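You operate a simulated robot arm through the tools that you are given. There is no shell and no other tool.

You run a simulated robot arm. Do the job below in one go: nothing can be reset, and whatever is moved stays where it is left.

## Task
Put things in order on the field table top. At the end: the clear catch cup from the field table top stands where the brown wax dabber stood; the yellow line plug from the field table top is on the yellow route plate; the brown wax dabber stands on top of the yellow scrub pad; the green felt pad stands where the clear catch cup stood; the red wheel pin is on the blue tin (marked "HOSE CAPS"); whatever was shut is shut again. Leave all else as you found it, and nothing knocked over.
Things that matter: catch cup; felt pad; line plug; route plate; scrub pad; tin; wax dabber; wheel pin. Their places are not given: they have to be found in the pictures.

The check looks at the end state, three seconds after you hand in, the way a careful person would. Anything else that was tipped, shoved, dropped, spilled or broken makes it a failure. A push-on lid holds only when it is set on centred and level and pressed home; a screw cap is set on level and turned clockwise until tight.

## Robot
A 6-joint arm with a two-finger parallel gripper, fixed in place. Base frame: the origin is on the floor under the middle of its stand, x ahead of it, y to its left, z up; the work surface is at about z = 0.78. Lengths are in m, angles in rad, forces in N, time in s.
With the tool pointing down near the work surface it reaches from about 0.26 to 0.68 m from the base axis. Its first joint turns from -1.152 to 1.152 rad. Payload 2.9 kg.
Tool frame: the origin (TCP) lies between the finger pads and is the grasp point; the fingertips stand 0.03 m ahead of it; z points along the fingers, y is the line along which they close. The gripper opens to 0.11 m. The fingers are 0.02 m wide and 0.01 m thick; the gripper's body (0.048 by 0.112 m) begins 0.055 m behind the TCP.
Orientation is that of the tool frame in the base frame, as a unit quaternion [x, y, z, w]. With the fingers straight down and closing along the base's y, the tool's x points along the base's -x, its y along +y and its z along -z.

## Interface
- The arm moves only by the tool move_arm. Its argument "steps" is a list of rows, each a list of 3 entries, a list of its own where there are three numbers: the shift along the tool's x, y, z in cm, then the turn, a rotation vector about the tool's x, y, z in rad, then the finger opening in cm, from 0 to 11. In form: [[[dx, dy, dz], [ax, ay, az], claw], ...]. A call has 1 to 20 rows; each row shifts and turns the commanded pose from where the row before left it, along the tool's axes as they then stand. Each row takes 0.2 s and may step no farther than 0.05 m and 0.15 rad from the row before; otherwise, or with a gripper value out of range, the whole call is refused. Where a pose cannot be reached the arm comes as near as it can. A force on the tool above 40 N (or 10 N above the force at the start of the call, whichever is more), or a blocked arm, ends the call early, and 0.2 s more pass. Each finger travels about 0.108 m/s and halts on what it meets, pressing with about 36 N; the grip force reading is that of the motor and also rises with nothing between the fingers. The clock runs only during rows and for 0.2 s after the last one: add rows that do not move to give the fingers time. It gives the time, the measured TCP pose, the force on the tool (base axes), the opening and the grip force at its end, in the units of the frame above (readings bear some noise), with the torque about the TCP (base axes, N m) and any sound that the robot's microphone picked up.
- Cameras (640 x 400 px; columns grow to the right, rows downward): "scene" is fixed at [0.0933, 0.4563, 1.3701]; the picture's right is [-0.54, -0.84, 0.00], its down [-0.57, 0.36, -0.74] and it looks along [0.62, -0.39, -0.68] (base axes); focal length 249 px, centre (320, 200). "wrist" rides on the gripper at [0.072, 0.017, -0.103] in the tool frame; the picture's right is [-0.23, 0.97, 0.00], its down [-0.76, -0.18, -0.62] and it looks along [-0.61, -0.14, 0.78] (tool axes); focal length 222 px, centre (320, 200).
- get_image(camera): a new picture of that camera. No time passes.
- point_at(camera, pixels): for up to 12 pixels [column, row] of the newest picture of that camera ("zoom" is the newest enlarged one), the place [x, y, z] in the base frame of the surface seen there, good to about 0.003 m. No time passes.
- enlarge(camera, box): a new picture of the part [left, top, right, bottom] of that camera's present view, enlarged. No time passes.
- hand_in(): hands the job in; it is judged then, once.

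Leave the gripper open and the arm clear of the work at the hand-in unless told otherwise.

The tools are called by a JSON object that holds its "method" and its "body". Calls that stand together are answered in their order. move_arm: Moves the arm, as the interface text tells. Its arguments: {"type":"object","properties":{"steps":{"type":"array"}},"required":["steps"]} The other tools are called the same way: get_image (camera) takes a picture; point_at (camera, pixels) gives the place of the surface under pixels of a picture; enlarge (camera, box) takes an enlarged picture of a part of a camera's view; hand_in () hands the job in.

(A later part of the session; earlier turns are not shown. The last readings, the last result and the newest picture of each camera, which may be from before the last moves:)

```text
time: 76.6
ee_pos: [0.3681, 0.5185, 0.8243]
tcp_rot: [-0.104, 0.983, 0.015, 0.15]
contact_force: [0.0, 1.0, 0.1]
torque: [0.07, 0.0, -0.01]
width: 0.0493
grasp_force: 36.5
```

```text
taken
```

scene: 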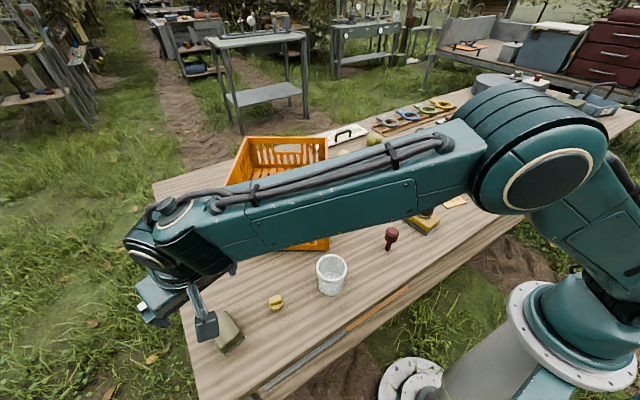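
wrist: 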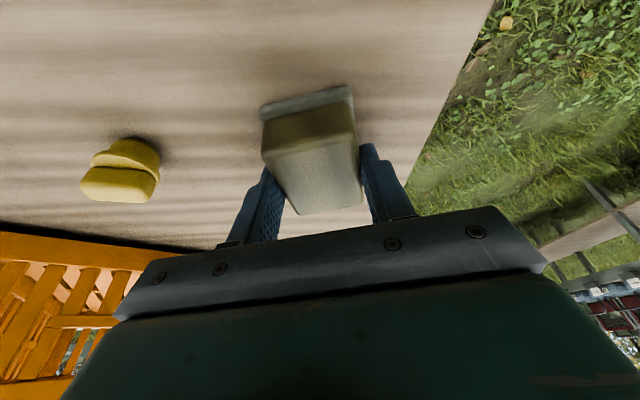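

The width reads 4.93 cm. I lift slowly and look.

{"method": "move_arm", "body": {"steps": [[[-0.059, 0, -0.191], [0, 0, 0], 3], [[-0.089, 0, -0.287], [0, 0, 0], 3], [[-0.089, 0, -0.287], [0, 0, 0], 3], [[-0.089, 0, -0.287], [0, 0, 0], 3], [[-0.089, 0, -0.287], [0, 0, 0], 3], [[-0.089, 0, -0.287], [0, 0, 0], 3], [[0, 0, 0], [0, 0, 0], 3]]}}

{"method": "get_image", "body": {"camera": "wrist"}}

{"method": "enlarge", "body": {"camera": "scene", "box": [150, 270, 290, 370]}}

```text
time: 78.2
ee_pos: [0.3688, 0.5174, 0.8415]
tcp_rot: [-0.105, 0.983, 0.015, 0.148]
contact_force: [0.1, 0.1, -0.2]
torque: [-0.02, 0.02, 0.02]
width: 0.0492
grasp_force: 35.8
```

```text
taken
```

wrist: 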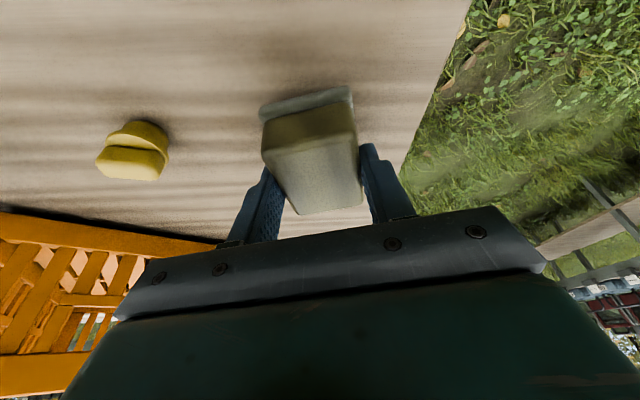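

```text
4.00 times, centred on (220, 320) of scene
```

zoom: 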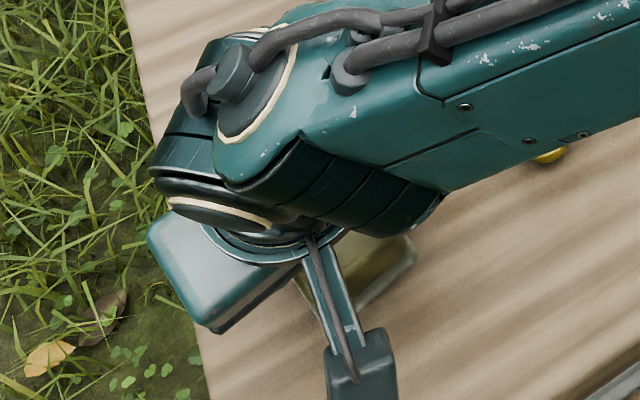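

The pad is held and moves with the fingers. I lift 15.5 cm more and turn back to zero yaw.

{"method": "move_arm", "body": {"steps": [[[-0.148, 0, -0.478], [0, 0, 0], 3], [[-0.296, 0, -0.955], [0, 0, 0], 3], [[-0.443, 0, -1.433], [0, 0, 0], 3], [[-0.591, 0, -1.911], [0, 0, 0], 3], [[-0.591, 0, -1.911], [0, 0, 0], 3], [[-0.591, 0, -1.911], [0, 0, 0], 3], [[-0.591, 0, -1.911], [0, 0, 0], 3], [[-0.591, 0, -1.911], [0, 0, 0], 3], [[-0.443, 0, -1.433], [0, 0, 0], 3], [[-0.296, 0, -0.955], [0, 0, 0], 3], [[0, 0, 0], [0.0157, 0, 0.0509], 3], [[0, 0, 0], [0.0315, 0, 0.1017], 3], [[0, 0, 0], [0.0157, 0, 0.0509], 3], [[0, 0, 0], [0, 0, 0], 3], [[0, 0, 0], [0, 0, 0], 3]]}}

{"method": "get_image", "body": {"camera": "wrist"}}

{"method": "get_image", "body": {"camera": "scene"}}

```text
time: 81.4
ee_pos: [0.3688, 0.5181, 0.997]
tcp_rot: [0.0, 0.989, -0.001, 0.149]
contact_force: [0.2, 1.2, -0.5]
torque: [0.02, 0.02, 0.03]
width: 0.0492
grasp_force: 36.0
```

```text
taken
```

wrist: 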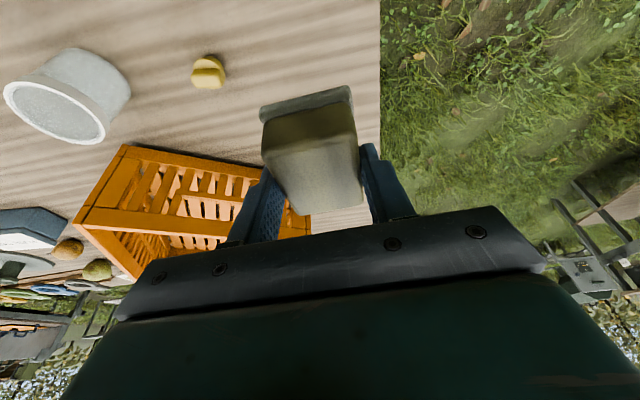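

```text
taken
```

scene: 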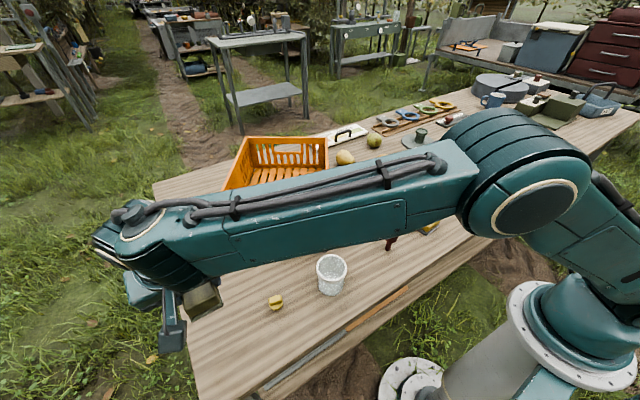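

Held well. I carry it across toward (0.49,-0.314) at height 1.0.

{"method": "move_arm", "body": {"steps": [[[-0.413, -1.5, 0.128], [0, 0, 0], 3], [[-0.413, -2.5, 0.128], [0, 0, 0], 3], [[-0.413, -3.2, 0.128], [0, 0, 0], 3], [[-0.413, -3.2, 0.128], [0, 0, 0], 3], [[-0.413, -3.2, 0.128], [0, 0, 0], 3], [[-0.413, -3.2, 0.128], [0, 0, 0], 3], [[-0.413, -3.2, 0.128], [0, 0, 0], 3], [[-0.413, -3.2, 0.128], [0, 0, 0], 3], [[-0.413, -3.2, 0.128], [0, 0, 0], 3], [[-0.413, -3.2, 0.128], [0, 0, 0], 3], [[-0.413, -3.2, 0.128], [0, 0, 0], 3], [[-0.413, -3.2, 0.128], [0, 0, 0], 3], [[-0.413, -3.2, 0.128], [0, 0, 0], 3], [[-0.413, -3.2, 0.128], [0, 0, 0], 3], [[-0.413, -3.2, 0.128], [0, 0, 0], 3], [[-0.413, -3.2, 0.128], [0, 0, 0], 3]]}}

{"method": "move_arm", "body": {"steps": [[[-0.413, -3.2, 0.128], [0, 0, 0], 3], [[-0.413, -3.2, 0.128], [0, 0, 0], 3], [[-0.413, -3.2, 0.128], [0, 0, 0], 3], [[-0.413, -3.2, 0.128], [0, 0, 0], 3], [[-0.413, -3.2, 0.128], [0, 0, 0], 3], [[-0.413, -3.2, 0.128], [0, 0, 0], 3], [[-0.413, -3.2, 0.128], [0, 0, 0], 3], [[-0.413, -3.2, 0.128], [0, 0, 0], 3], [[-0.413, -3.2, 0.128], [0, 0, 0], 3], [[-0.413, -2.5, 0.128], [0, 0, 0], 3], [[-0.413, -2, 0.128], [0, 0, 0], 3], [[-0.413, -1.15, 0.128], [0, 0, 0], 3], [[0, 0, 0], [0, 0, 0], 3], [[0, 0, 0], [0, 0, 0], 3]]}}

{"method": "get_image", "body": {"camera": "wrist"}}

{"method": "get_image", "body": {"camera": "scene"}}

```text
time: 84.8
ee_pos: [0.4379, 0.0322, 0.9968]
tcp_rot: [0.001, 0.989, 0.0, 0.15]
contact_force: [0.8, -0.2, -0.3]
torque: [0.0, -0.04, 0.0]
width: 0.0493
grasp_force: 35.6
```

```text
time: 87.8
ee_pos: [0.4895, -0.3137, 0.998]
tcp_rot: [0.0, 0.989, -0.001, 0.15]
contact_force: [-0.1, -0.1, -1.7]
torque: [-0.02, -0.02, -0.04]
width: 0.0493
grasp_force: 36.5
```

```text
taken
```

wrist: 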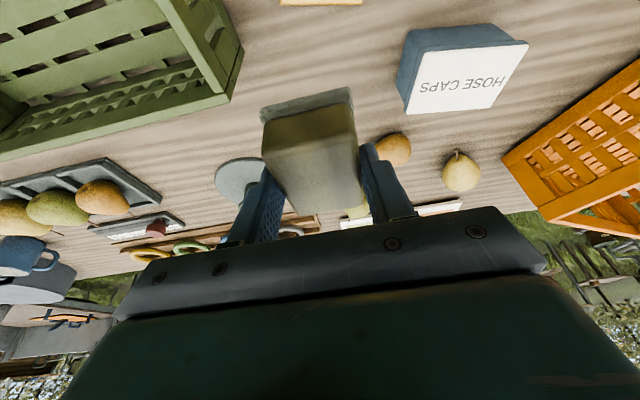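

```text
taken
```

scene: 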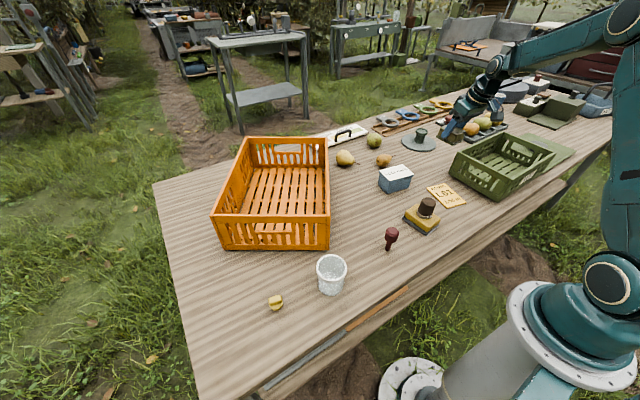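

The pad is held at (310,150) in the wrist picture. While the tin's lid is in view, I probe its corners. After that I turn 0.57 rad and move outward to above the cup's old place.

{"method": "point_at", "body": {"camera": "wrist", "pixels": [[428, 51], [525, 46], [490, 106], [411, 111], [465, 78], [405, 28], [492, 25], [460, 60], [460, 100]]}}

{"method": "move_arm", "body": {"steps": [[[0, 0, 0], [0.0168, 0, 0.0545], 3], [[0, 0, 0], [0.0337, 0, 0.1089], 3], [[0, 0, 0], [0.0337, 0, 0.1089], 3], [[0, 0, 0], [0.0337, 0, 0.1089], 3], [[0, 0, 0], [0.0337, 0, 0.1089], 3], [[0, 0, 0], [0.0168, 0, 0.0545], 3], [[-0.955, 0, 0.296], [0, 0, 0], 3], [[-1.911, 0, 0.591], [0, 0, 0], 3], [[-2.388, 0, 0.739], [0, 0, 0], 3], [[-2.388, 0, 0.739], [0, 0, 0], 3], [[-2.388, 0, 0.739], [0, 0, 0], 3], [[-1.366, -0.07, 0.423], [0, 0, 0], 3], [[0, 0, 0], [0, 0, 0], 3], [[0, 0, 0], [0, 0, 0], 3]]}}

{"method": "get_image", "body": {"camera": "wrist"}}

{"method": "get_image", "body": {"camera": "scene"}}

```text
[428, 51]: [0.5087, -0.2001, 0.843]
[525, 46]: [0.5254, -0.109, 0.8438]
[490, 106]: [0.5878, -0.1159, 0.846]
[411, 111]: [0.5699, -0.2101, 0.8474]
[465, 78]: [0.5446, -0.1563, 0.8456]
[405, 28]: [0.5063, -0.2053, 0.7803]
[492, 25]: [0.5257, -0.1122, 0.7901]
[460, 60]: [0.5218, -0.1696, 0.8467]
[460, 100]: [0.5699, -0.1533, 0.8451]
```

```text
time: 90.8
ee_pos: [0.5895, -0.3808, 0.9967]
tcp_rot: [0.278, 0.949, -0.042, 0.143]
contact_force: [0.8, 0.2, -0.8]
torque: [-0.01, 0.02, -0.02]
width: 0.049
grasp_force: 35.9
```

```text
taken
```

wrist: 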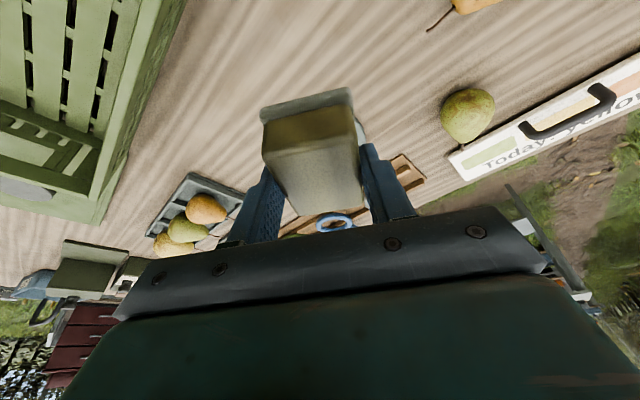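

```text
taken
```

scene: 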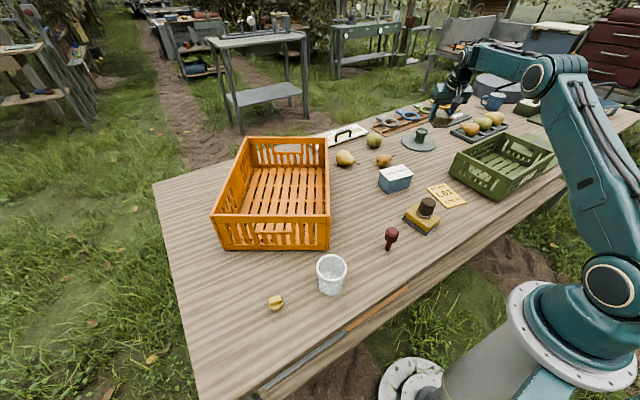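

The tin lid's centre is (0.548,-0.159), top z 0.8455. The pad is above the cup's old place, so I lower it 16.6 cm gently.

{"method": "move_arm", "body": {"steps": [[[0.296, 0, 0.955], [0, 0, 0], 3], [[0.443, 0, 1.433], [0, 0, 0], 3], [[0.591, 0, 1.911], [0, 0, 0], 3], [[0.591, 0, 1.911], [0, 0, 0], 3], [[0.591, 0, 1.911], [0, 0, 0], 3], [[0.591, 0, 1.911], [0, 0, 0], 3], [[0.591, 0, 1.911], [0, 0, 0], 3], [[0.443, 0, 1.433], [0, 0, 0], 3], [[0.443, 0, 1.433], [0, 0, 0], 3], [[0.207, 0, 0.669], [0, 0, 0], 3], [[0.118, 0, 0.382], [0, 0, 0], 3], [[0, 0, 0], [0, 0, 0], 3]]}}

{"method": "get_image", "body": {"camera": "wrist"}}

{"method": "enlarge", "body": {"camera": "scene", "box": [380, 110, 480, 190]}}

```text
time: 93.4
ee_pos: [0.5906, -0.3801, 0.8308]
tcp_rot: [0.279, 0.949, -0.043, 0.144]
contact_force: [-0.3, 0.2, 0.0]
torque: [0.02, 0.03, -0.01]
width: 0.0493
grasp_force: 36.6
```

```text
taken
```

wrist: 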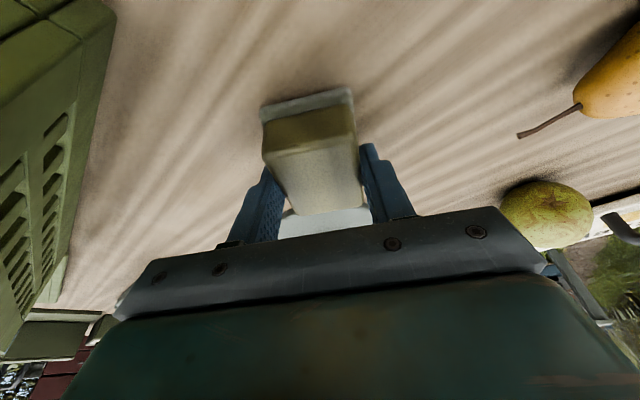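

```text
5.00 times, centred on (430, 150) of scene
```

zoom: 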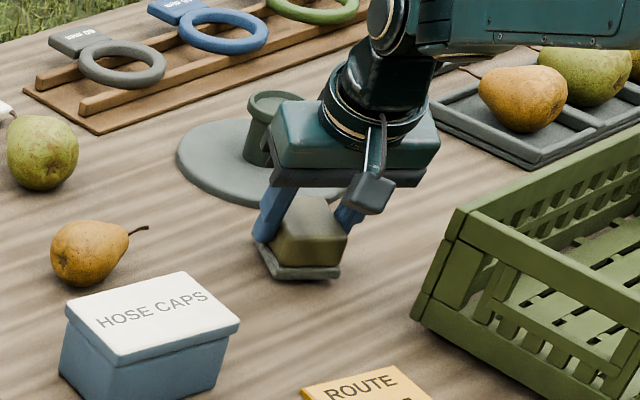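

The pad hovers just above the table. I lower 0.4 cm, then by small steps, watching the force.

{"method": "move_arm", "body": {"steps": [[[0.059, 0, 0.191], [0, 0, 0], 3], [[0.059, 0, 0.191], [0, 0, 0], 3], [[0, 0, 0], [0, 0, 0], 3]]}}

{"method": "move_arm", "body": {"steps": [[[0.03, 0, 0.096], [0, 0, 0], 3], [[0, 0, 0], [0, 0, 0], 3]]}}

```text
time: 94.2
ee_pos: [0.5892, -0.38, 0.8264]
tcp_rot: [0.278, 0.949, -0.043, 0.143]
contact_force: [-0.5, -0.7, -0.8]
torque: [-0.01, 0.01, -0.02]
width: 0.0491
grasp_force: 36.2
```

```text
time: 94.8
ee_pos: [0.5901, -0.3803, 0.8259]
tcp_rot: [0.278, 0.949, -0.043, 0.144]
contact_force: [-0.1, -0.5, -0.3]
torque: [0.01, -0.01, -0.01]
width: 0.0492
grasp_force: 36.3
```

No contact yet. Another 0.1 cm step, and one more if needed.

{"method": "move_arm", "body": {"steps": [[[0.03, 0, 0.096], [0, 0, 0], 3], [[0, 0, 0], [0, 0, 0], 3]]}}

```text
time: 95.4
ee_pos: [0.5889, -0.3789, 0.8252]
tcp_rot: [0.278, 0.949, -0.044, 0.144]
contact_force: [0.1, 0.4, -0.9]
torque: [0.0, 0.01, -0.02]
width: 0.0493
grasp_force: 35.6
```

{"method": "move_arm", "body": {"steps": [[[0.03, 0, 0.096], [0, 0, 0], 3], [[0, 0, 0], [0, 0, 0], 3]]}}

```text
time: 96.0
ee_pos: [0.5889, -0.3799, 0.8242]
tcp_rot: [0.278, 0.949, -0.043, 0.143]
contact_force: [0.2, 0.6, 3.2]
torque: [0.12, 0.05, 0.05]
width: 0.0489
grasp_force: 36.1
```

The force is 3.2 N upward, so the pad touches the table. I open the fingers and check.

{"method": "move_arm", "body": {"steps": [[[0, 0, 0], [0, 0, 0], 5], [[0, 0, 0], [0, 0, 0], 6], [[0, 0, 0], [0, 0, 0], 7], [[0, 0, 0], [0, 0, 0], 8], [[0, 0, 0], [0, 0, 0], 8]]}}

{"method": "get_image", "body": {"camera": "wrist"}}

{"method": "enlarge", "body": {"camera": "scene", "box": [380, 110, 480, 190]}}

```text
time: 97.2
ee_pos: [0.5894, -0.3802, 0.8215]
tcp_rot: [0.279, 0.948, -0.043, 0.143]
contact_force: [0.0, -0.9, 0.1]
torque: [-0.02, 0.01, 0.0]
width: 0.0798
grasp_force: 0.1
```

```text
taken
```

wrist: 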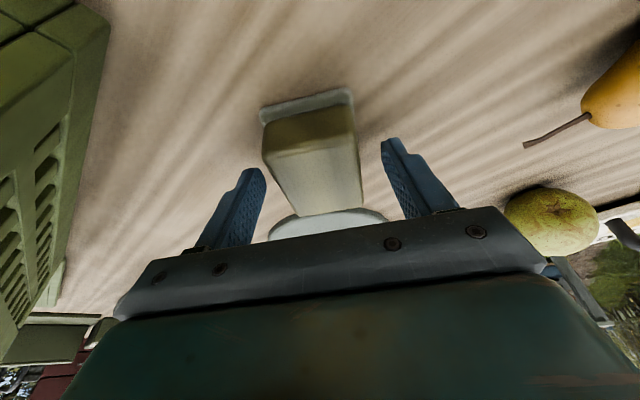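

```text
5.00 times, centred on (430, 150) of scene
```

zoom: 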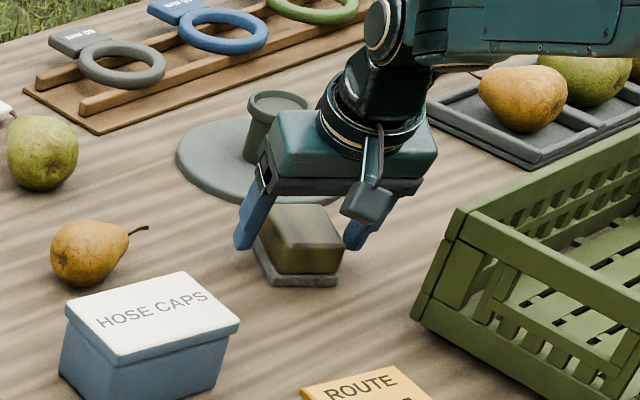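

The pad rests flat where the cup stood. I rise straight up 15.5 cm.

{"method": "move_arm", "body": {"steps": [[[-0.296, 0, -0.955], [0, 0, 0], 9], [[-0.591, 0, -1.911], [0, 0, 0], 9], [[-0.887, 0, -2.866], [0, 0, 0], 10], [[-1.182, 0, -3.821], [0, 0, 0], 11], [[-1.182, 0, -3.821], [0, 0, 0], 11], [[-0.443, 0, -1.433], [0, 0, 0], 11], [[0, 0, 0], [0, 0, 0], 11], [[0, 0, 0], [0, 0, 0], 11]]}}

{"method": "get_image", "body": {"camera": "wrist"}}

{"method": "get_image", "body": {"camera": "scene"}}

```text
time: 99.0
ee_pos: [0.5877, -0.3806, 0.9798]
tcp_rot: [0.279, 0.949, -0.043, 0.143]
contact_force: [0.6, -0.9, 0.1]
torque: [0.02, 0.01, 0.01]
width: 0.1097
grasp_force: 0.1
```

```text
taken
```

wrist: 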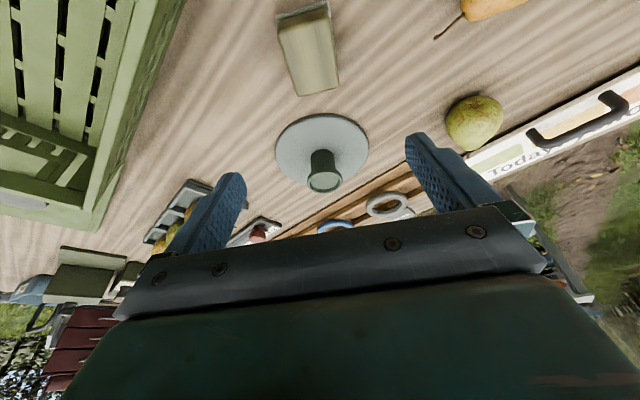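

```text
taken
```

scene: 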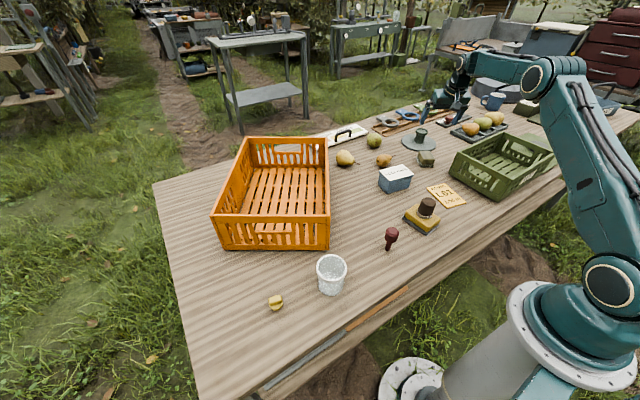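

I check the pad's new place with points on its top and base.

{"method": "point_at", "body": {"camera": "wrist", "pixels": [[284, 24], [326, 13], [336, 85], [300, 93], [308, 50], [279, 15], [326, 5]]}}

{"method": "enlarge", "body": {"camera": "scene", "box": [380, 110, 480, 190]}}

```text
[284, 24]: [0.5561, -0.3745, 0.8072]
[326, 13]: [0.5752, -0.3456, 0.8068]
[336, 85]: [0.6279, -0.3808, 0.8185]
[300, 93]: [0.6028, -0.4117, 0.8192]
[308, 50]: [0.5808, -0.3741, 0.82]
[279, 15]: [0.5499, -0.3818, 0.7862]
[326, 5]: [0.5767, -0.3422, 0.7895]
```

```text
5.00 times, centred on (430, 150) of scene
```

zoom: 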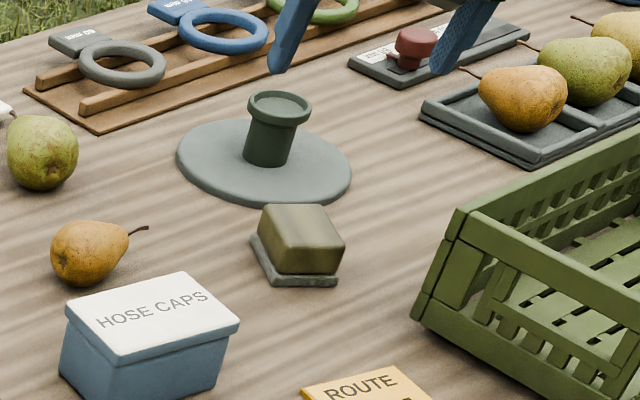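

The green pad sits centred at about (0.590,-0.378), level. Next is the plug. I pull inward, remove tilt and yaw, and go over to it.

{"method": "move_arm", "body": {"steps": [[[3.821, 0, -1.182], [0, 0, 0], 11], [[3.821, 0, -1.182], [0, 0, 0], 11], [[3.821, 0, -1.182], [0, 0, 0], 11], [[0, 0, 0], [0, 0.15, 0], 11], [[0, 0, 0], [0, 0.15, 0], 11], [[0, 0, 0], [0, 0, -0.1425], 11], [[0, 0, 0], [0, 0, -0.1425], 11], [[0, 0, 0], [0, 0, -0.1425], 11], [[0, 0, 0], [0, 0, -0.1425], 11], [[0, 0, 0], [0, 0, 0], 11]]}}

{"method": "move_arm", "body": {"steps": [[[0.935, 4.2, 0], [0, 0, 0], 11], [[0.935, 4.2, 0], [0, 0, 0], 11], [[0.935, 4.2, 0], [0, 0, 0], 11], [[0.935, 4.2, 0], [0, 0, 0], 11], [[0.935, 4.2, 0], [0, 0, 0], 11], [[0.935, 4.2, 0], [0, 0, 0], 11], [[0.935, 4.2, 0], [0, 0, 0], 11], [[0.935, 4.2, 0], [0, 0, 0], 11], [[0.935, 4.2, 0], [0, 0, 0], 11], [[0.935, 4.2, 0], [0, 0, 0], 11], [[0.935, 4.2, 0], [0, 0, 0], 11], [[0.935, 4.2, 0], [0, 0, 0], 11], [[0.935, 4.2, 0], [0, 0, 0], 11], [[0.935, 4.2, 0], [0, 0, 0], 11], [[0.935, 4.2, 0], [0, 0, 0], 11], [[0.935, 4.2, 0], [0, 0, 0], 11], [[0.935, 4.2, 0], [0, 0, 0], 11], [[0, 0, 0], [0, 0, 0], 11], [[0, 0, 0], [0, 0, 0], 11]]}}

{"method": "get_image", "body": {"camera": "wrist"}}

```text
time: 101.2
ee_pos: [0.4886, -0.3147, 0.978]
tcp_rot: [-0.001, 1.0, -0.001, 0.0]
contact_force: [0.2, 0.4, 0.5]
torque: [0.02, -0.02, 0.0]
width: 0.11
grasp_force: 0.1
```

```text
time: 105.2
ee_pos: [0.3277, 0.4014, 0.9784]
tcp_rot: [0.0, 1.0, -0.001, 0.001]
contact_force: [-0.5, -0.8, -0.9]
torque: [0.01, 0.0, -0.01]
width: 0.11
grasp_force: 0.0
```

```text
taken
```

wrist: 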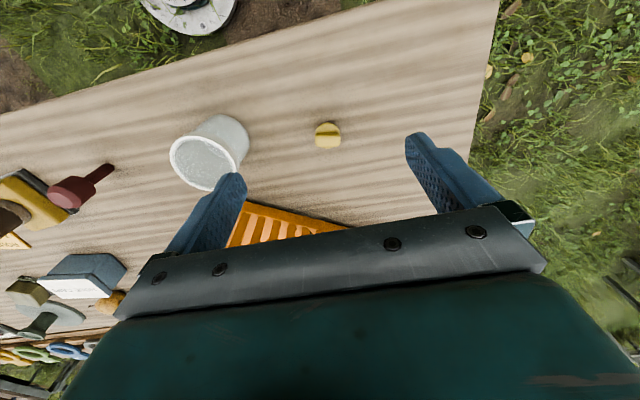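

The plug is at (327,135). I enlarge it and measure its base circle and bar.

{"method": "enlarge", "body": {"camera": "wrist", "box": [300, 110, 355, 160]}}

{"method": "point_at", "body": {"camera": "zoom", "pixels": [[320, 200], [240, 200], [400, 200], [320, 130], [320, 260], [240, 240], [400, 240], [200, 200], [320, 110]]}}

```text
8.00 times, centred on (328, 135) of wrist
```

zoom: 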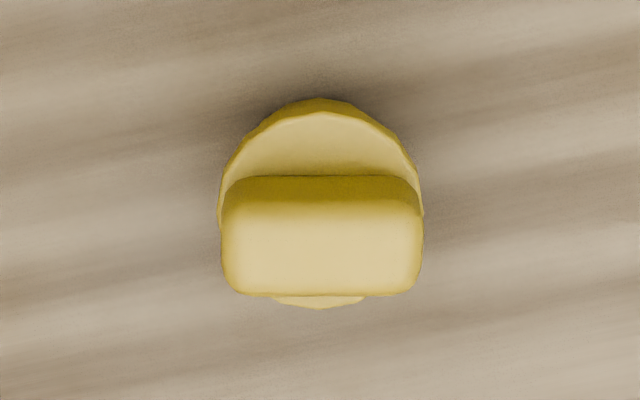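

```text
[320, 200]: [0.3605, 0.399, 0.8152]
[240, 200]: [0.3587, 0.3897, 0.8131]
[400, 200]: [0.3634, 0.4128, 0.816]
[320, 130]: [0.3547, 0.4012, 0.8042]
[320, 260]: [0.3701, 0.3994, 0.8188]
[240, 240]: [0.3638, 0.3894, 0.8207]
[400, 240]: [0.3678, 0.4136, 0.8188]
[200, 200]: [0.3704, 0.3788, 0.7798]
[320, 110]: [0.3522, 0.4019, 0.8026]
```

The plug's round base is about 3.1 cm wide and its bar runs about 0.22 rad off y, centred near (0.367,0.4005). I move over it, turn 0.22 rad, and lower to just above it.

{"method": "move_arm", "body": {"steps": [[[-3.7, 0.05, 0], [0, 0, 0], 11], [[0, 0, 0], [0, 0, 0.11], 9], [[0, 0, 0], [0, 0, 0.11], 8], [[0, 0, 3], [0, 0, 0], 8], [[0, 0, 3], [0, 0, 0], 8], [[0, 0, 3], [0, 0, 0], 8], [[0, 0, 2.5], [0, 0, 0], 8], [[0, 0, 0], [0, 0, 0], 8], [[0, 0, 0], [0, 0, 0], 8]]}}

{"method": "get_image", "body": {"camera": "wrist"}}

{"method": "enlarge", "body": {"camera": "scene", "box": [230, 240, 350, 340]}}

```text
time: 107.2
ee_pos: [0.3646, 0.4007, 0.8637]
tcp_rot: [0.11, 0.994, 0.0, 0.0]
contact_force: [0.7, 0.5, 0.3]
torque: [-0.01, 0.04, -0.03]
width: 0.0801
grasp_force: 0.1
```

```text
taken
```

wrist: 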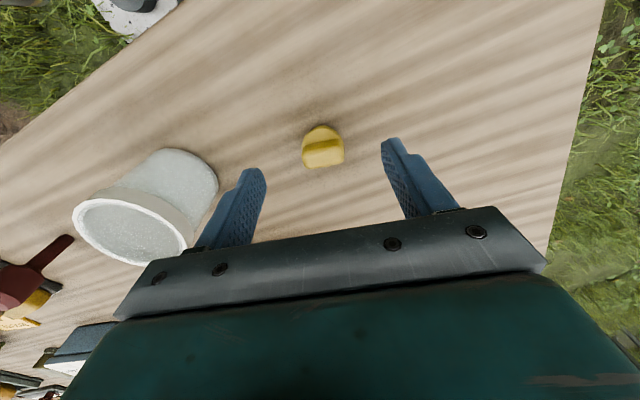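

```text
4.00 times, centred on (290, 290) of scene
```

zoom: 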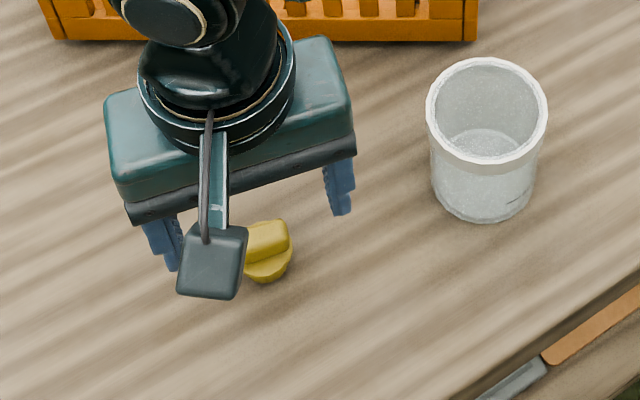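

I enlarge the plug between the fingers to check the bar's direction against the closing line.

{"method": "enlarge", "body": {"camera": "wrist", "box": [240, 100, 410, 220]}}

{"method": "point_at", "body": {"camera": "wrist", "pixels": [[309, 156], [337, 150], [322, 152], [323, 157], [320, 130]]}}

```text
3.33 times, centred on (325, 160) of wrist
```

zoom: 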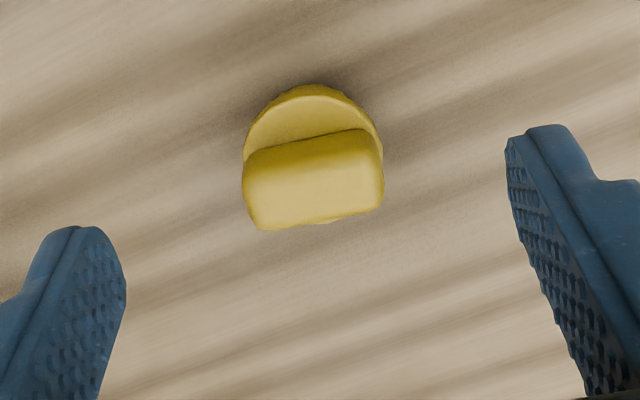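

```text
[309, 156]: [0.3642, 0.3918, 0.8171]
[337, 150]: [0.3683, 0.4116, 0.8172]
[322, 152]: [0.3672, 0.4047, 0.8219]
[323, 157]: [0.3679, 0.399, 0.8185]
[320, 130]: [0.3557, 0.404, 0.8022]
```

The bar is parallel to the closing line and centred. I lower 4.95 cm and close.

{"method": "move_arm", "body": {"steps": [[[0, 0, 2], [0, 0, 0], 8], [[0, 0, 2], [0, 0, 0], 8], [[0, 0, 0.95], [0, 0, 0], 8], [[0, 0, 0], [0, 0, 0], 6], [[0, 0, 0], [0, 0, 0], 4.5], [[0, 0, 0], [0, 0, 0], 3.5], [[0, 0, 0], [0, 0, 0], 2], [[0, 0, 0], [0, 0, 0], 2], [[0, 0, 0], [0, 0, 0], 2]]}}

{"method": "get_image", "body": {"camera": "wrist"}}

```text
time: 109.2
ee_pos: [0.3661, 0.399, 0.813]
tcp_rot: [0.11, 0.994, -0.002, 0.0]
contact_force: [0.6, 0.0, -0.4]
torque: [0.0, -0.01, 0.01]
width: 0.0309
grasp_force: 35.8
```

```text
taken
```

wrist: 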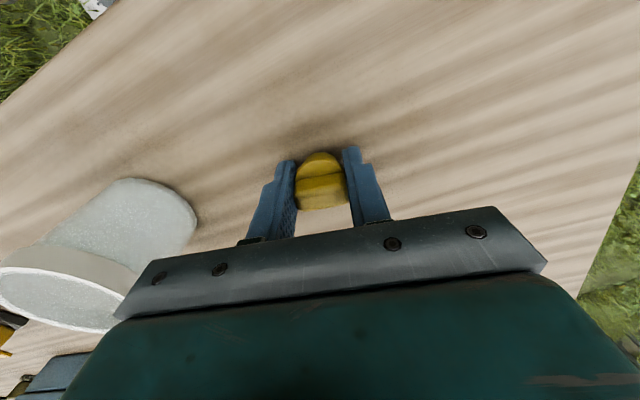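

The plug is gripped at 3.09 cm. I lift slowly and check.

{"method": "move_arm", "body": {"steps": [[[0, 0, -0.2], [0, 0, 0], 2], [[0, 0, -0.3], [0, 0, 0], 2], [[0, 0, -0.4], [0, 0, 0], 2], [[0, 0, -0.6], [0, 0, 0], 2], [[0, 0, -0.6], [0, 0, 0], 2], [[0, 0, -0.6], [0, 0, 0], 2], [[0, 0, 0], [0, 0, 0], 2]]}}

{"method": "get_image", "body": {"camera": "wrist"}}

{"method": "enlarge", "body": {"camera": "scene", "box": [230, 240, 350, 340]}}

```text
time: 110.8
ee_pos: [0.3656, 0.4001, 0.8385]
tcp_rot: [0.11, 0.994, -0.001, -0.001]
contact_force: [0.9, 0.2, -0.5]
torque: [0.01, 0.01, 0.02]
width: 0.0309
grasp_force: 36.4
```

```text
taken
```

wrist: 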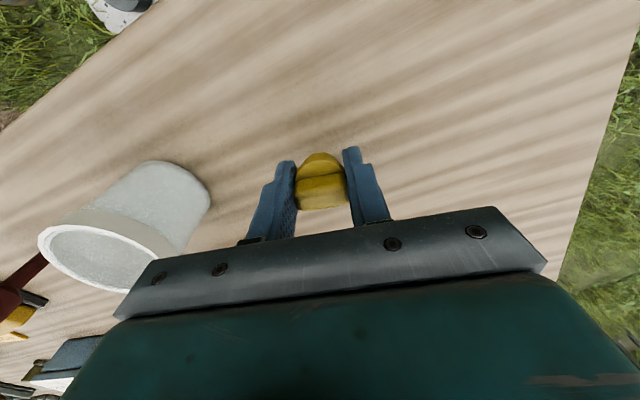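

```text
4.00 times, centred on (290, 290) of scene
```

zoom: 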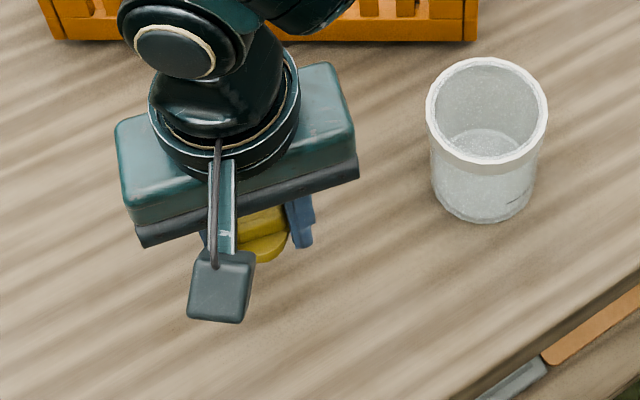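

The plug is held. I lift to 0.975, turn back the 0.22 rad, and carry it toward the plate at (0.409,-0.276).

{"method": "move_arm", "body": {"steps": [[[0, 0, -1], [0, 0, 0], 2], [[0, 0, -1.8], [0, 0, 0], 2], [[0, 0, -2], [0, 0, 0], 2], [[0, 0, -2], [0, 0, 0], 2], [[0, 0, -2], [0, 0, 0], 2], [[0, 0, -2], [0, 0, 0], 2], [[0, 0, -1.5], [0, 0, 0], 2], [[0, 0, -1], [0, 0, 0], 2], [[0, 0, 0], [0, 0, -0.11], 2], [[0, 0, 0], [0, 0, -0.11], 2], [[0, 0, 0], [0, 0, 0], 2]]}}

{"method": "move_arm", "body": {"steps": [[[-0.21, -1.5, 0], [0, 0, 0], 2], [[-0.21, -2.8, 0], [0, 0, 0], 2], [[-0.21, -3.7, 0], [0, 0, 0], 2], [[-0.21, -3.7, 0], [0, 0, 0], 2], [[-0.21, -3.7, 0], [0, 0, 0], 2], [[-0.21, -3.7, 0], [0, 0, 0], 2], [[-0.21, -3.7, 0], [0, 0, 0], 2], [[-0.21, -3.7, 0], [0, 0, 0], 2], [[-0.21, -3.7, 0], [0, 0, 0], 2], [[-0.21, -3.7, 0], [0, 0, 0], 2], [[-0.21, -3.7, 0], [0, 0, 0], 2], [[-0.21, -3.7, 0], [0, 0, 0], 2], [[-0.21, -3.7, 0], [0, 0, 0], 2], [[-0.21, -3.7, 0], [0, 0, 0], 2], [[-0.21, -3.7, 0], [0, 0, 0], 2], [[-0.21, -3.7, 0], [0, 0, 0], 2], [[-0.21, -3.7, 0], [0, 0, 0], 2], [[-0.21, -3.7, 0], [0, 0, 0], 2], [[-0.21, -2.85, 0], [0, 0, 0], 2], [[-0.21, -1.3, 0], [0, 0, 0], 2]]}}

{"method": "get_image", "body": {"camera": "wrist"}}

{"method": "get_image", "body": {"camera": "scene"}}

```text
time: 113.2
ee_pos: [0.3661, 0.4002, 0.9733]
tcp_rot: [0.001, 1.0, -0.001, 0.001]
contact_force: [-0.1, -0.4, -0.1]
torque: [-0.01, -0.01, 0.03]
width: 0.031
grasp_force: 35.9
```

```text
time: 117.4
ee_pos: [0.4076, -0.2782, 0.9739]
tcp_rot: [0.0, 1.0, -0.001, 0.0]
contact_force: [0.1, -0.4, 0.1]
torque: [-0.01, -0.04, 0.0]
width: 0.0309
grasp_force: 35.9
```

```text
taken
```

wrist: 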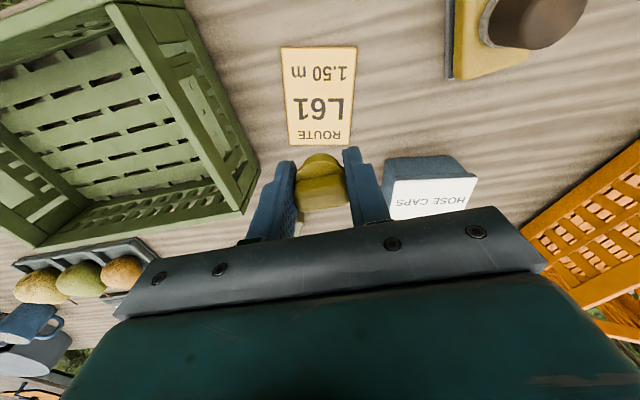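

```text
taken
```

scene: 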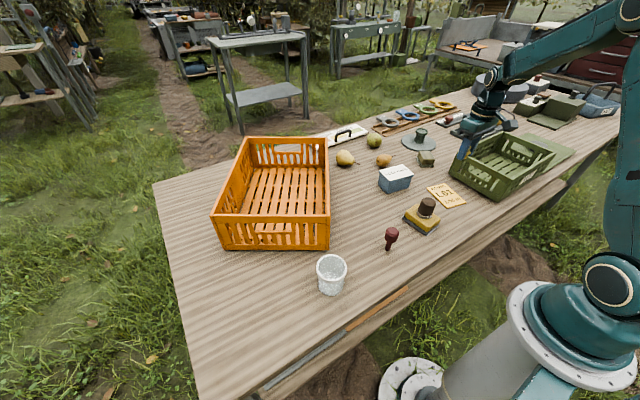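

The plug is held and the plate is at (318,97). I measure the plate's corners from here.

{"method": "point_at", "body": {"camera": "wrist", "pixels": [[284, 50], [353, 50], [345, 142], [292, 142], [318, 80], [318, 120], [380, 100]]}}

{"method": "enlarge", "body": {"camera": "wrist", "box": [260, 30, 400, 160]}}

```text
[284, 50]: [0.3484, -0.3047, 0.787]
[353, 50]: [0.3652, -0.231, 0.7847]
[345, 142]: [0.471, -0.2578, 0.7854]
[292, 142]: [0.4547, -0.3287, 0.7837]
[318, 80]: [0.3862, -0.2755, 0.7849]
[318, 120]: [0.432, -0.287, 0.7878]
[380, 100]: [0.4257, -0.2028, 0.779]
```

```text
3.08 times, centred on (330, 95) of wrist
```

zoom: 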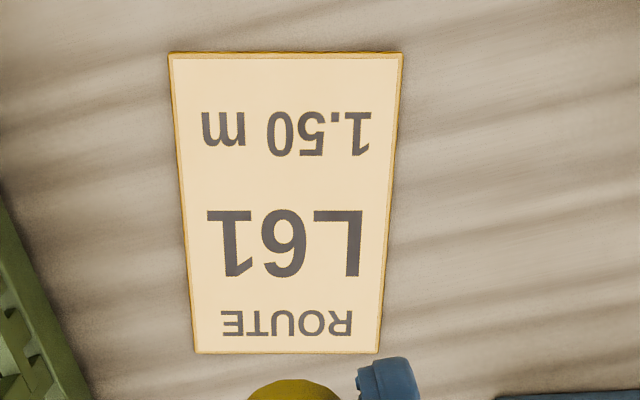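

The plate's centre is (0.410,-0.2805), top z 0.785. I check how near the green crate's wall comes before lowering.

{"method": "point_at", "body": {"camera": "wrist", "pixels": [[125, 12], [160, 40], [200, 85], [235, 135], [252, 165], [180, 50], [215, 90]]}}

```text
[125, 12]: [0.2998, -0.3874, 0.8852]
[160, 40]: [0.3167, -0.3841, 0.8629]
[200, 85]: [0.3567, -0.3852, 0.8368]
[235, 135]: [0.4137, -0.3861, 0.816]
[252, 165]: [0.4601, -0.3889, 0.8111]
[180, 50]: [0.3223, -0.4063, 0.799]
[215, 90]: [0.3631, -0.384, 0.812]
```

The crate wall is at y≈-0.385, about 5 cm clear of the gripper. I shift 0.45 cm and lower 14.8 cm.

{"method": "move_arm", "body": {"steps": [[[-0.1, -0.45, 1], [0, 0, 0], 2], [[0, 0, 2], [0, 0, 0], 2], [[0, 0, 2.5], [0, 0, 0], 2], [[0, 0, 2.5], [0, 0, 0], 2], [[0, 0, 2.5], [0, 0, 0], 2], [[0, 0, 2], [0, 0, 0], 2], [[0, 0, 1.3], [0, 0, 0], 2], [[0, 0, 0.7], [0, 0, 0], 2], [[0, 0, 0.3], [0, 0, 0], 2], [[0, 0, 0], [0, 0, 0], 2]]}}

{"method": "move_arm", "body": {"steps": [[[0, 0, 0.2], [0, 0, 0], 2], [[0, 0, 0.2], [0, 0, 0], 2], [[0, 0, 0], [0, 0, 0], 2]]}}

{"method": "get_image", "body": {"camera": "wrist"}}

{"method": "enlarge", "body": {"camera": "scene", "box": [390, 130, 500, 230]}}

```text
time: 119.6
ee_pos: [0.4082, -0.2808, 0.8261]
tcp_rot: [0.0, 1.0, -0.001, 0.0]
contact_force: [-0.4, -0.2, -0.8]
torque: [0.01, 0.03, -0.01]
width: 0.0309
grasp_force: 35.7
```

```text
time: 120.4
ee_pos: [0.4076, -0.2808, 0.8219]
tcp_rot: [0.001, 1.0, -0.002, 0.0]
contact_force: [-0.3, -0.1, -0.5]
torque: [0.0, 0.02, -0.01]
width: 0.0309
grasp_force: 35.8
```

```text
taken
```

wrist: 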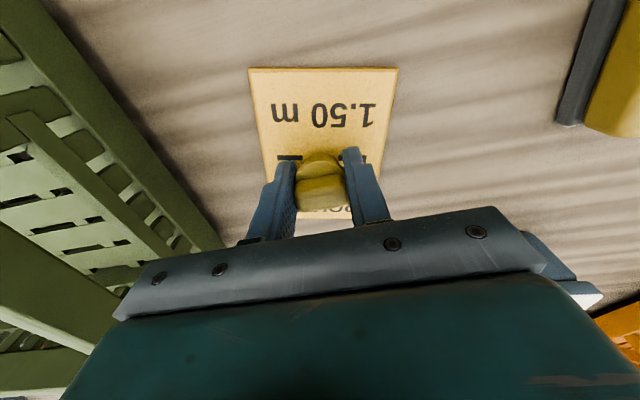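

```text
4.00 times, centred on (445, 180) of scene
```

zoom: 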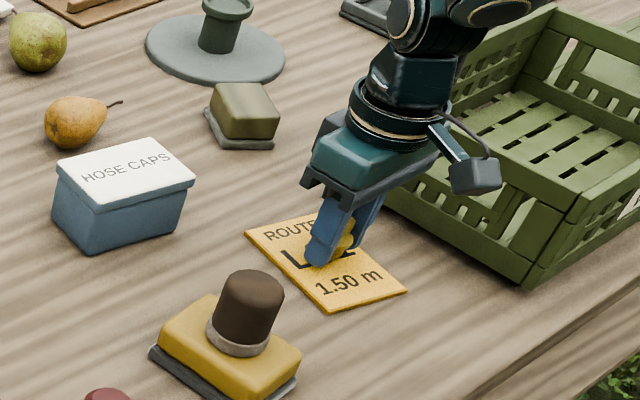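

Very close to the plate. I lower in 0.1 cm steps, reading the force.

{"method": "move_arm", "body": {"steps": [[[0, 0, 0.1], [0, 0, 0], 2], [[0, 0, 0], [0, 0, 0], 2]]}}

{"method": "move_arm", "body": {"steps": [[[0, 0, 0.1], [0, 0, 0], 2], [[0, 0, 0], [0, 0, 0], 2]]}}

```text
time: 121.0
ee_pos: [0.4077, -0.2807, 0.8205]
tcp_rot: [0.001, 1.0, -0.001, 0.0]
contact_force: [0.6, 0.0, 0.0]
torque: [-0.01, 0.03, 0.01]
width: 0.0308
grasp_force: 36.1
```

```text
time: 121.6
ee_pos: [0.4081, -0.2805, 0.8205]
tcp_rot: [0.0, 1.0, -0.001, 0.0]
contact_force: [0.6, -0.4, 0.1]
torque: [0.02, 0.0, -0.02]
width: 0.0309
grasp_force: 35.7
```

{"method": "move_arm", "body": {"steps": [[[0, 0, 0.1], [0, 0, 0], 2], [[0, 0, 0], [0, 0, 0], 2]]}}

```text
time: 122.2
ee_pos: [0.4088, -0.2802, 0.8181]
tcp_rot: [0.0, 1.0, 0.0, 0.0]
contact_force: [0.0, 0.6, 0.2]
torque: [0.01, 0.0, -0.02]
width: 0.0308
grasp_force: 36.3
```

Still no contact at z≈0.819; the plate may be thinner than I read. I go on in 0.1 cm steps.

{"method": "move_arm", "body": {"steps": [[[0, 0, 0.1], [0, 0, 0], 2], [[0, 0, 0], [0, 0, 0], 2]]}}

```text
time: 122.8
ee_pos: [0.4093, -0.2817, 0.8181]
tcp_rot: [-0.001, 1.0, -0.001, 0.0]
contact_force: [-0.8, 1.1, 2.1]
torque: [0.03, 0.01, 0.01]
width: 0.0308
grasp_force: 36.0
```

About 2 N: contact begins. One more 0.05 cm to make sure.

{"method": "move_arm", "body": {"steps": [[[0, 0, 0.05], [0, 0, 0], 2], [[0, 0, 0], [0, 0, 0], 2]]}}

```text
time: 123.4
ee_pos: [0.4087, -0.2819, 0.8182]
tcp_rot: [0.001, 1.0, 0.0, 0.001]
contact_force: [-1.3, -1.2, 6.8]
torque: [-0.03, -0.02, -0.03]
width: 0.031
grasp_force: 35.8
```

Contact is sure (6.8 N). I open the fingers to 6 cm and check.

{"method": "move_arm", "body": {"steps": [[[0, 0, 0], [0, 0, 0], 3.5], [[0, 0, 0], [0, 0, 0], 4.5], [[0, 0, 0], [0, 0, 0], 5.5], [[0, 0, 0], [0, 0, 0], 6], [[0, 0, 0], [0, 0, 0], 6]]}}

{"method": "get_image", "body": {"camera": "wrist"}}

```text
time: 124.6
ee_pos: [0.4088, -0.2809, 0.8169]
tcp_rot: [0.0, 1.0, -0.001, 0.0]
contact_force: [-0.2, -0.4, -0.2]
torque: [0.0, 0.04, 0.0]
width: 0.0599
grasp_force: 0.0
```

```text
taken
```

wrist: 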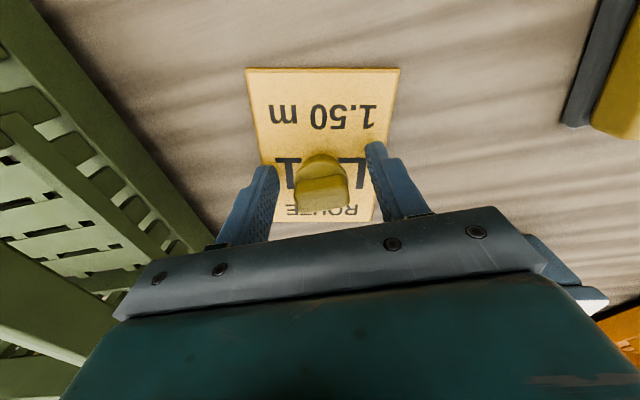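

The plug stands on the plate. I rise 15 cm and move over to the pin at (0.349,0.061).

{"method": "move_arm", "body": {"steps": [[[0, 0, -1], [0, 0, 0], 6], [[0, 0, -2], [0, 0, 0], 6], [[0, 0, -4], [0, 0, 0], 7], [[0, 0, -4], [0, 0, 0], 9], [[0, 0, -4], [0, 0, 0], 11], [[0.678, 3.794, 0], [0, 0, 0], 11], [[0.678, 3.794, 0], [0, 0, 0], 11], [[0.678, 3.794, 0], [0, 0, 0], 11], [[0.678, 3.794, 0], [0, 0, 0], 11], [[0.678, 3.794, 0], [0, 0, 0], 11], [[0.678, 3.794, 0], [0, 0, 0], 11], [[0.678, 3.794, 0], [0, 0, 0], 11], [[0.678, 3.794, 0], [0, 0, 0], 11], [[0.678, 3.794, 0], [0, 0, 0], 11], [[0, 0, 0], [0, 0, 0], 11], [[0, 0, 0], [0, 0, 0], 11]]}}

{"method": "get_image", "body": {"camera": "wrist"}}

{"method": "get_image", "body": {"camera": "scene"}}

```text
time: 128.0
ee_pos: [0.3457, 0.0595, 0.9667]
tcp_rot: [0.0, 1.0, -0.001, 0.0]
contact_force: [0.4, -0.4, 0.6]
torque: [-0.01, -0.01, 0.05]
width: 0.1097
grasp_force: 0.1
```

```text
taken
```

wrist: 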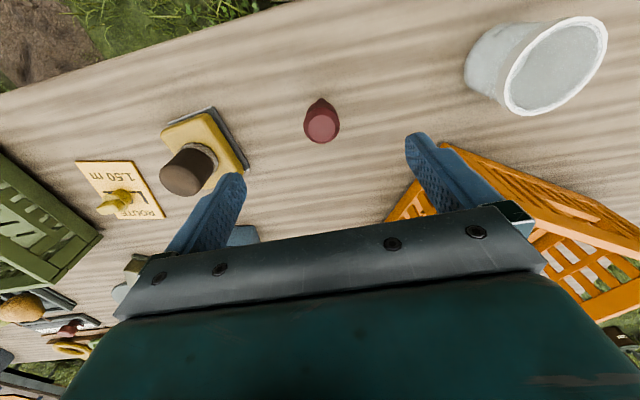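

```text
taken
```

scene: 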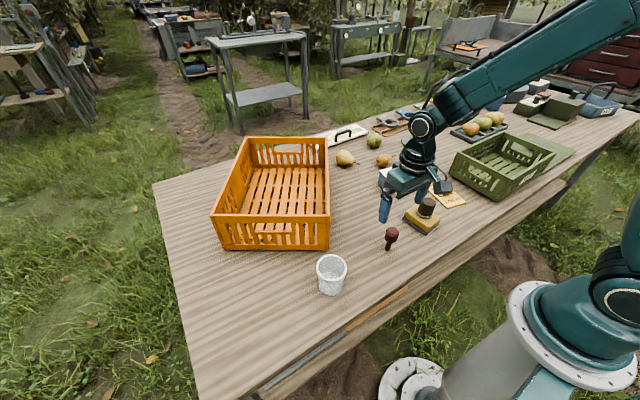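

The pin's head is at (321,122). I enlarge and measure it.

{"method": "enlarge", "body": {"camera": "wrist", "box": [290, 85, 355, 155]}}

{"method": "point_at", "body": {"camera": "zoom", "pixels": [[325, 225], [270, 225], [380, 225], [325, 185], [325, 265], [250, 200], [400, 200], [320, 150], [320, 100], [325, 280]]}}

{"method": "enlarge", "body": {"camera": "scene", "box": [365, 215, 415, 260]}}

```text
5.71 times, centred on (322, 120) of wrist
```

zoom: 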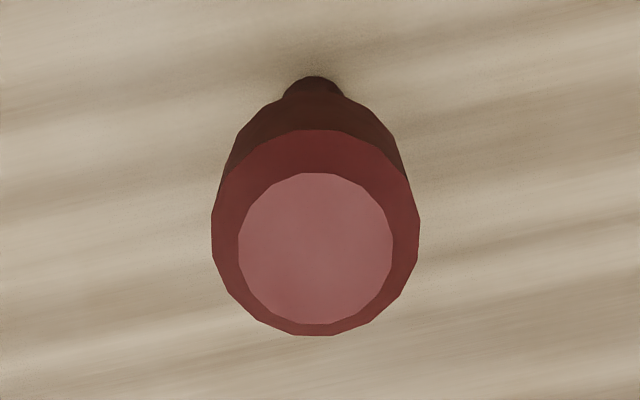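

```text
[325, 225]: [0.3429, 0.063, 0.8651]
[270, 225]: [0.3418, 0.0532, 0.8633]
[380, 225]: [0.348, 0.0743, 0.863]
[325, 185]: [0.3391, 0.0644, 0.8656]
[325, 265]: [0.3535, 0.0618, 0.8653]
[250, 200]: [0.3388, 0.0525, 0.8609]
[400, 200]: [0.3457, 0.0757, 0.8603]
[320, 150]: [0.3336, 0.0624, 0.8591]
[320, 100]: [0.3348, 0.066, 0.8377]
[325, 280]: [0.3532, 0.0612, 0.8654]
```

```text
8.89 times, centred on (390, 238) of scene
```

zoom: 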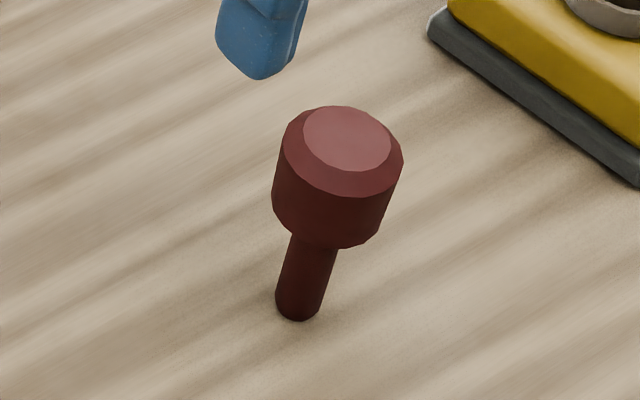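

The pin's head is a cylinder about 3.2 cm wide, centred near (0.3505,0.062), with its top at z 0.866. I lower to TCP z≈0.846 with the fingers at 8 cm and look.

{"method": "move_arm", "body": {"steps": [[[-0.15, 0.1, 2], [0, 0, 0], 8], [[0, 0, 3], [0, 0, 0], 8], [[0, 0, 3], [0, 0, 0], 8], [[0, 0, 2.5], [0, 0, 0], 8], [[0, 0, 1.75], [0, 0, 0], 8], [[0, 0, 0], [0, 0, 0], 7], [[0, 0, 0], [0, 0, 0], 6]]}}

{"method": "get_image", "body": {"camera": "wrist"}}

{"method": "enlarge", "body": {"camera": "scene", "box": [345, 190, 435, 270]}}

```text
time: 129.6
ee_pos: [0.3492, 0.0606, 0.8443]
tcp_rot: [0.001, 1.0, -0.001, 0.0]
contact_force: [-0.1, 0.2, -0.4]
torque: [0.01, -0.01, -0.01]
width: 0.0599
grasp_force: 0.0
```

```text
taken
```

wrist: 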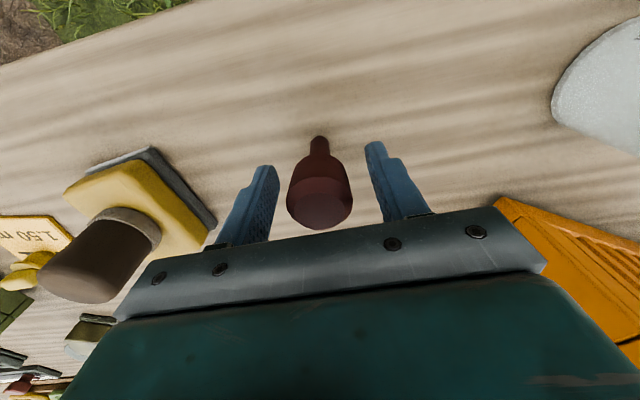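

```text
5.00 times, centred on (390, 230) of scene
```

zoom: 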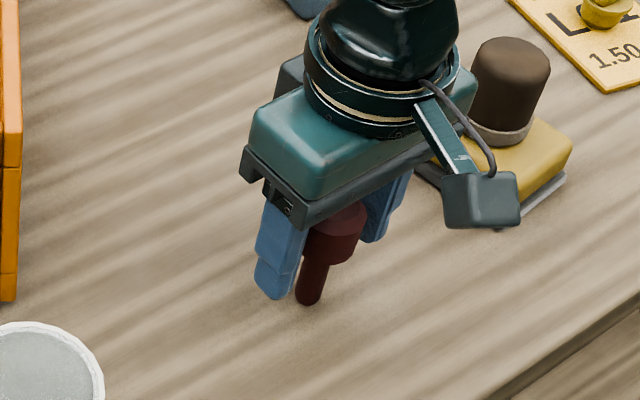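

The head is centred between the fingers (319.5 against 320 expected). I close gently.

{"method": "move_arm", "body": {"steps": [[[0, 0, 0], [0, 0, 0], 5], [[0, 0, 0], [0, 0, 0], 4.3], [[0, 0, 0], [0, 0, 0], 3.7], [[0, 0, 0], [0, 0, 0], 3.3], [[0, 0, 0], [0, 0, 0], 2.8], [[0, 0, 0], [0, 0, 0], 2], [[0, 0, 0], [0, 0, 0], 2], [[0, 0, 0], [0, 0, 0], 2]]}}

{"method": "get_image", "body": {"camera": "wrist"}}

```text
time: 131.4
ee_pos: [0.3482, 0.0599, 0.8454]
tcp_rot: [0.0, 1.0, -0.001, 0.001]
contact_force: [-0.6, -0.2, 0.7]
torque: [0.05, -0.01, 0.0]
width: 0.0353
grasp_force: 36.3
```

```text
taken
```

wrist: 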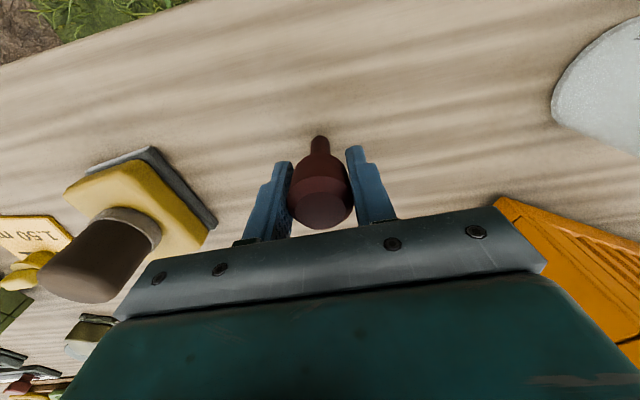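

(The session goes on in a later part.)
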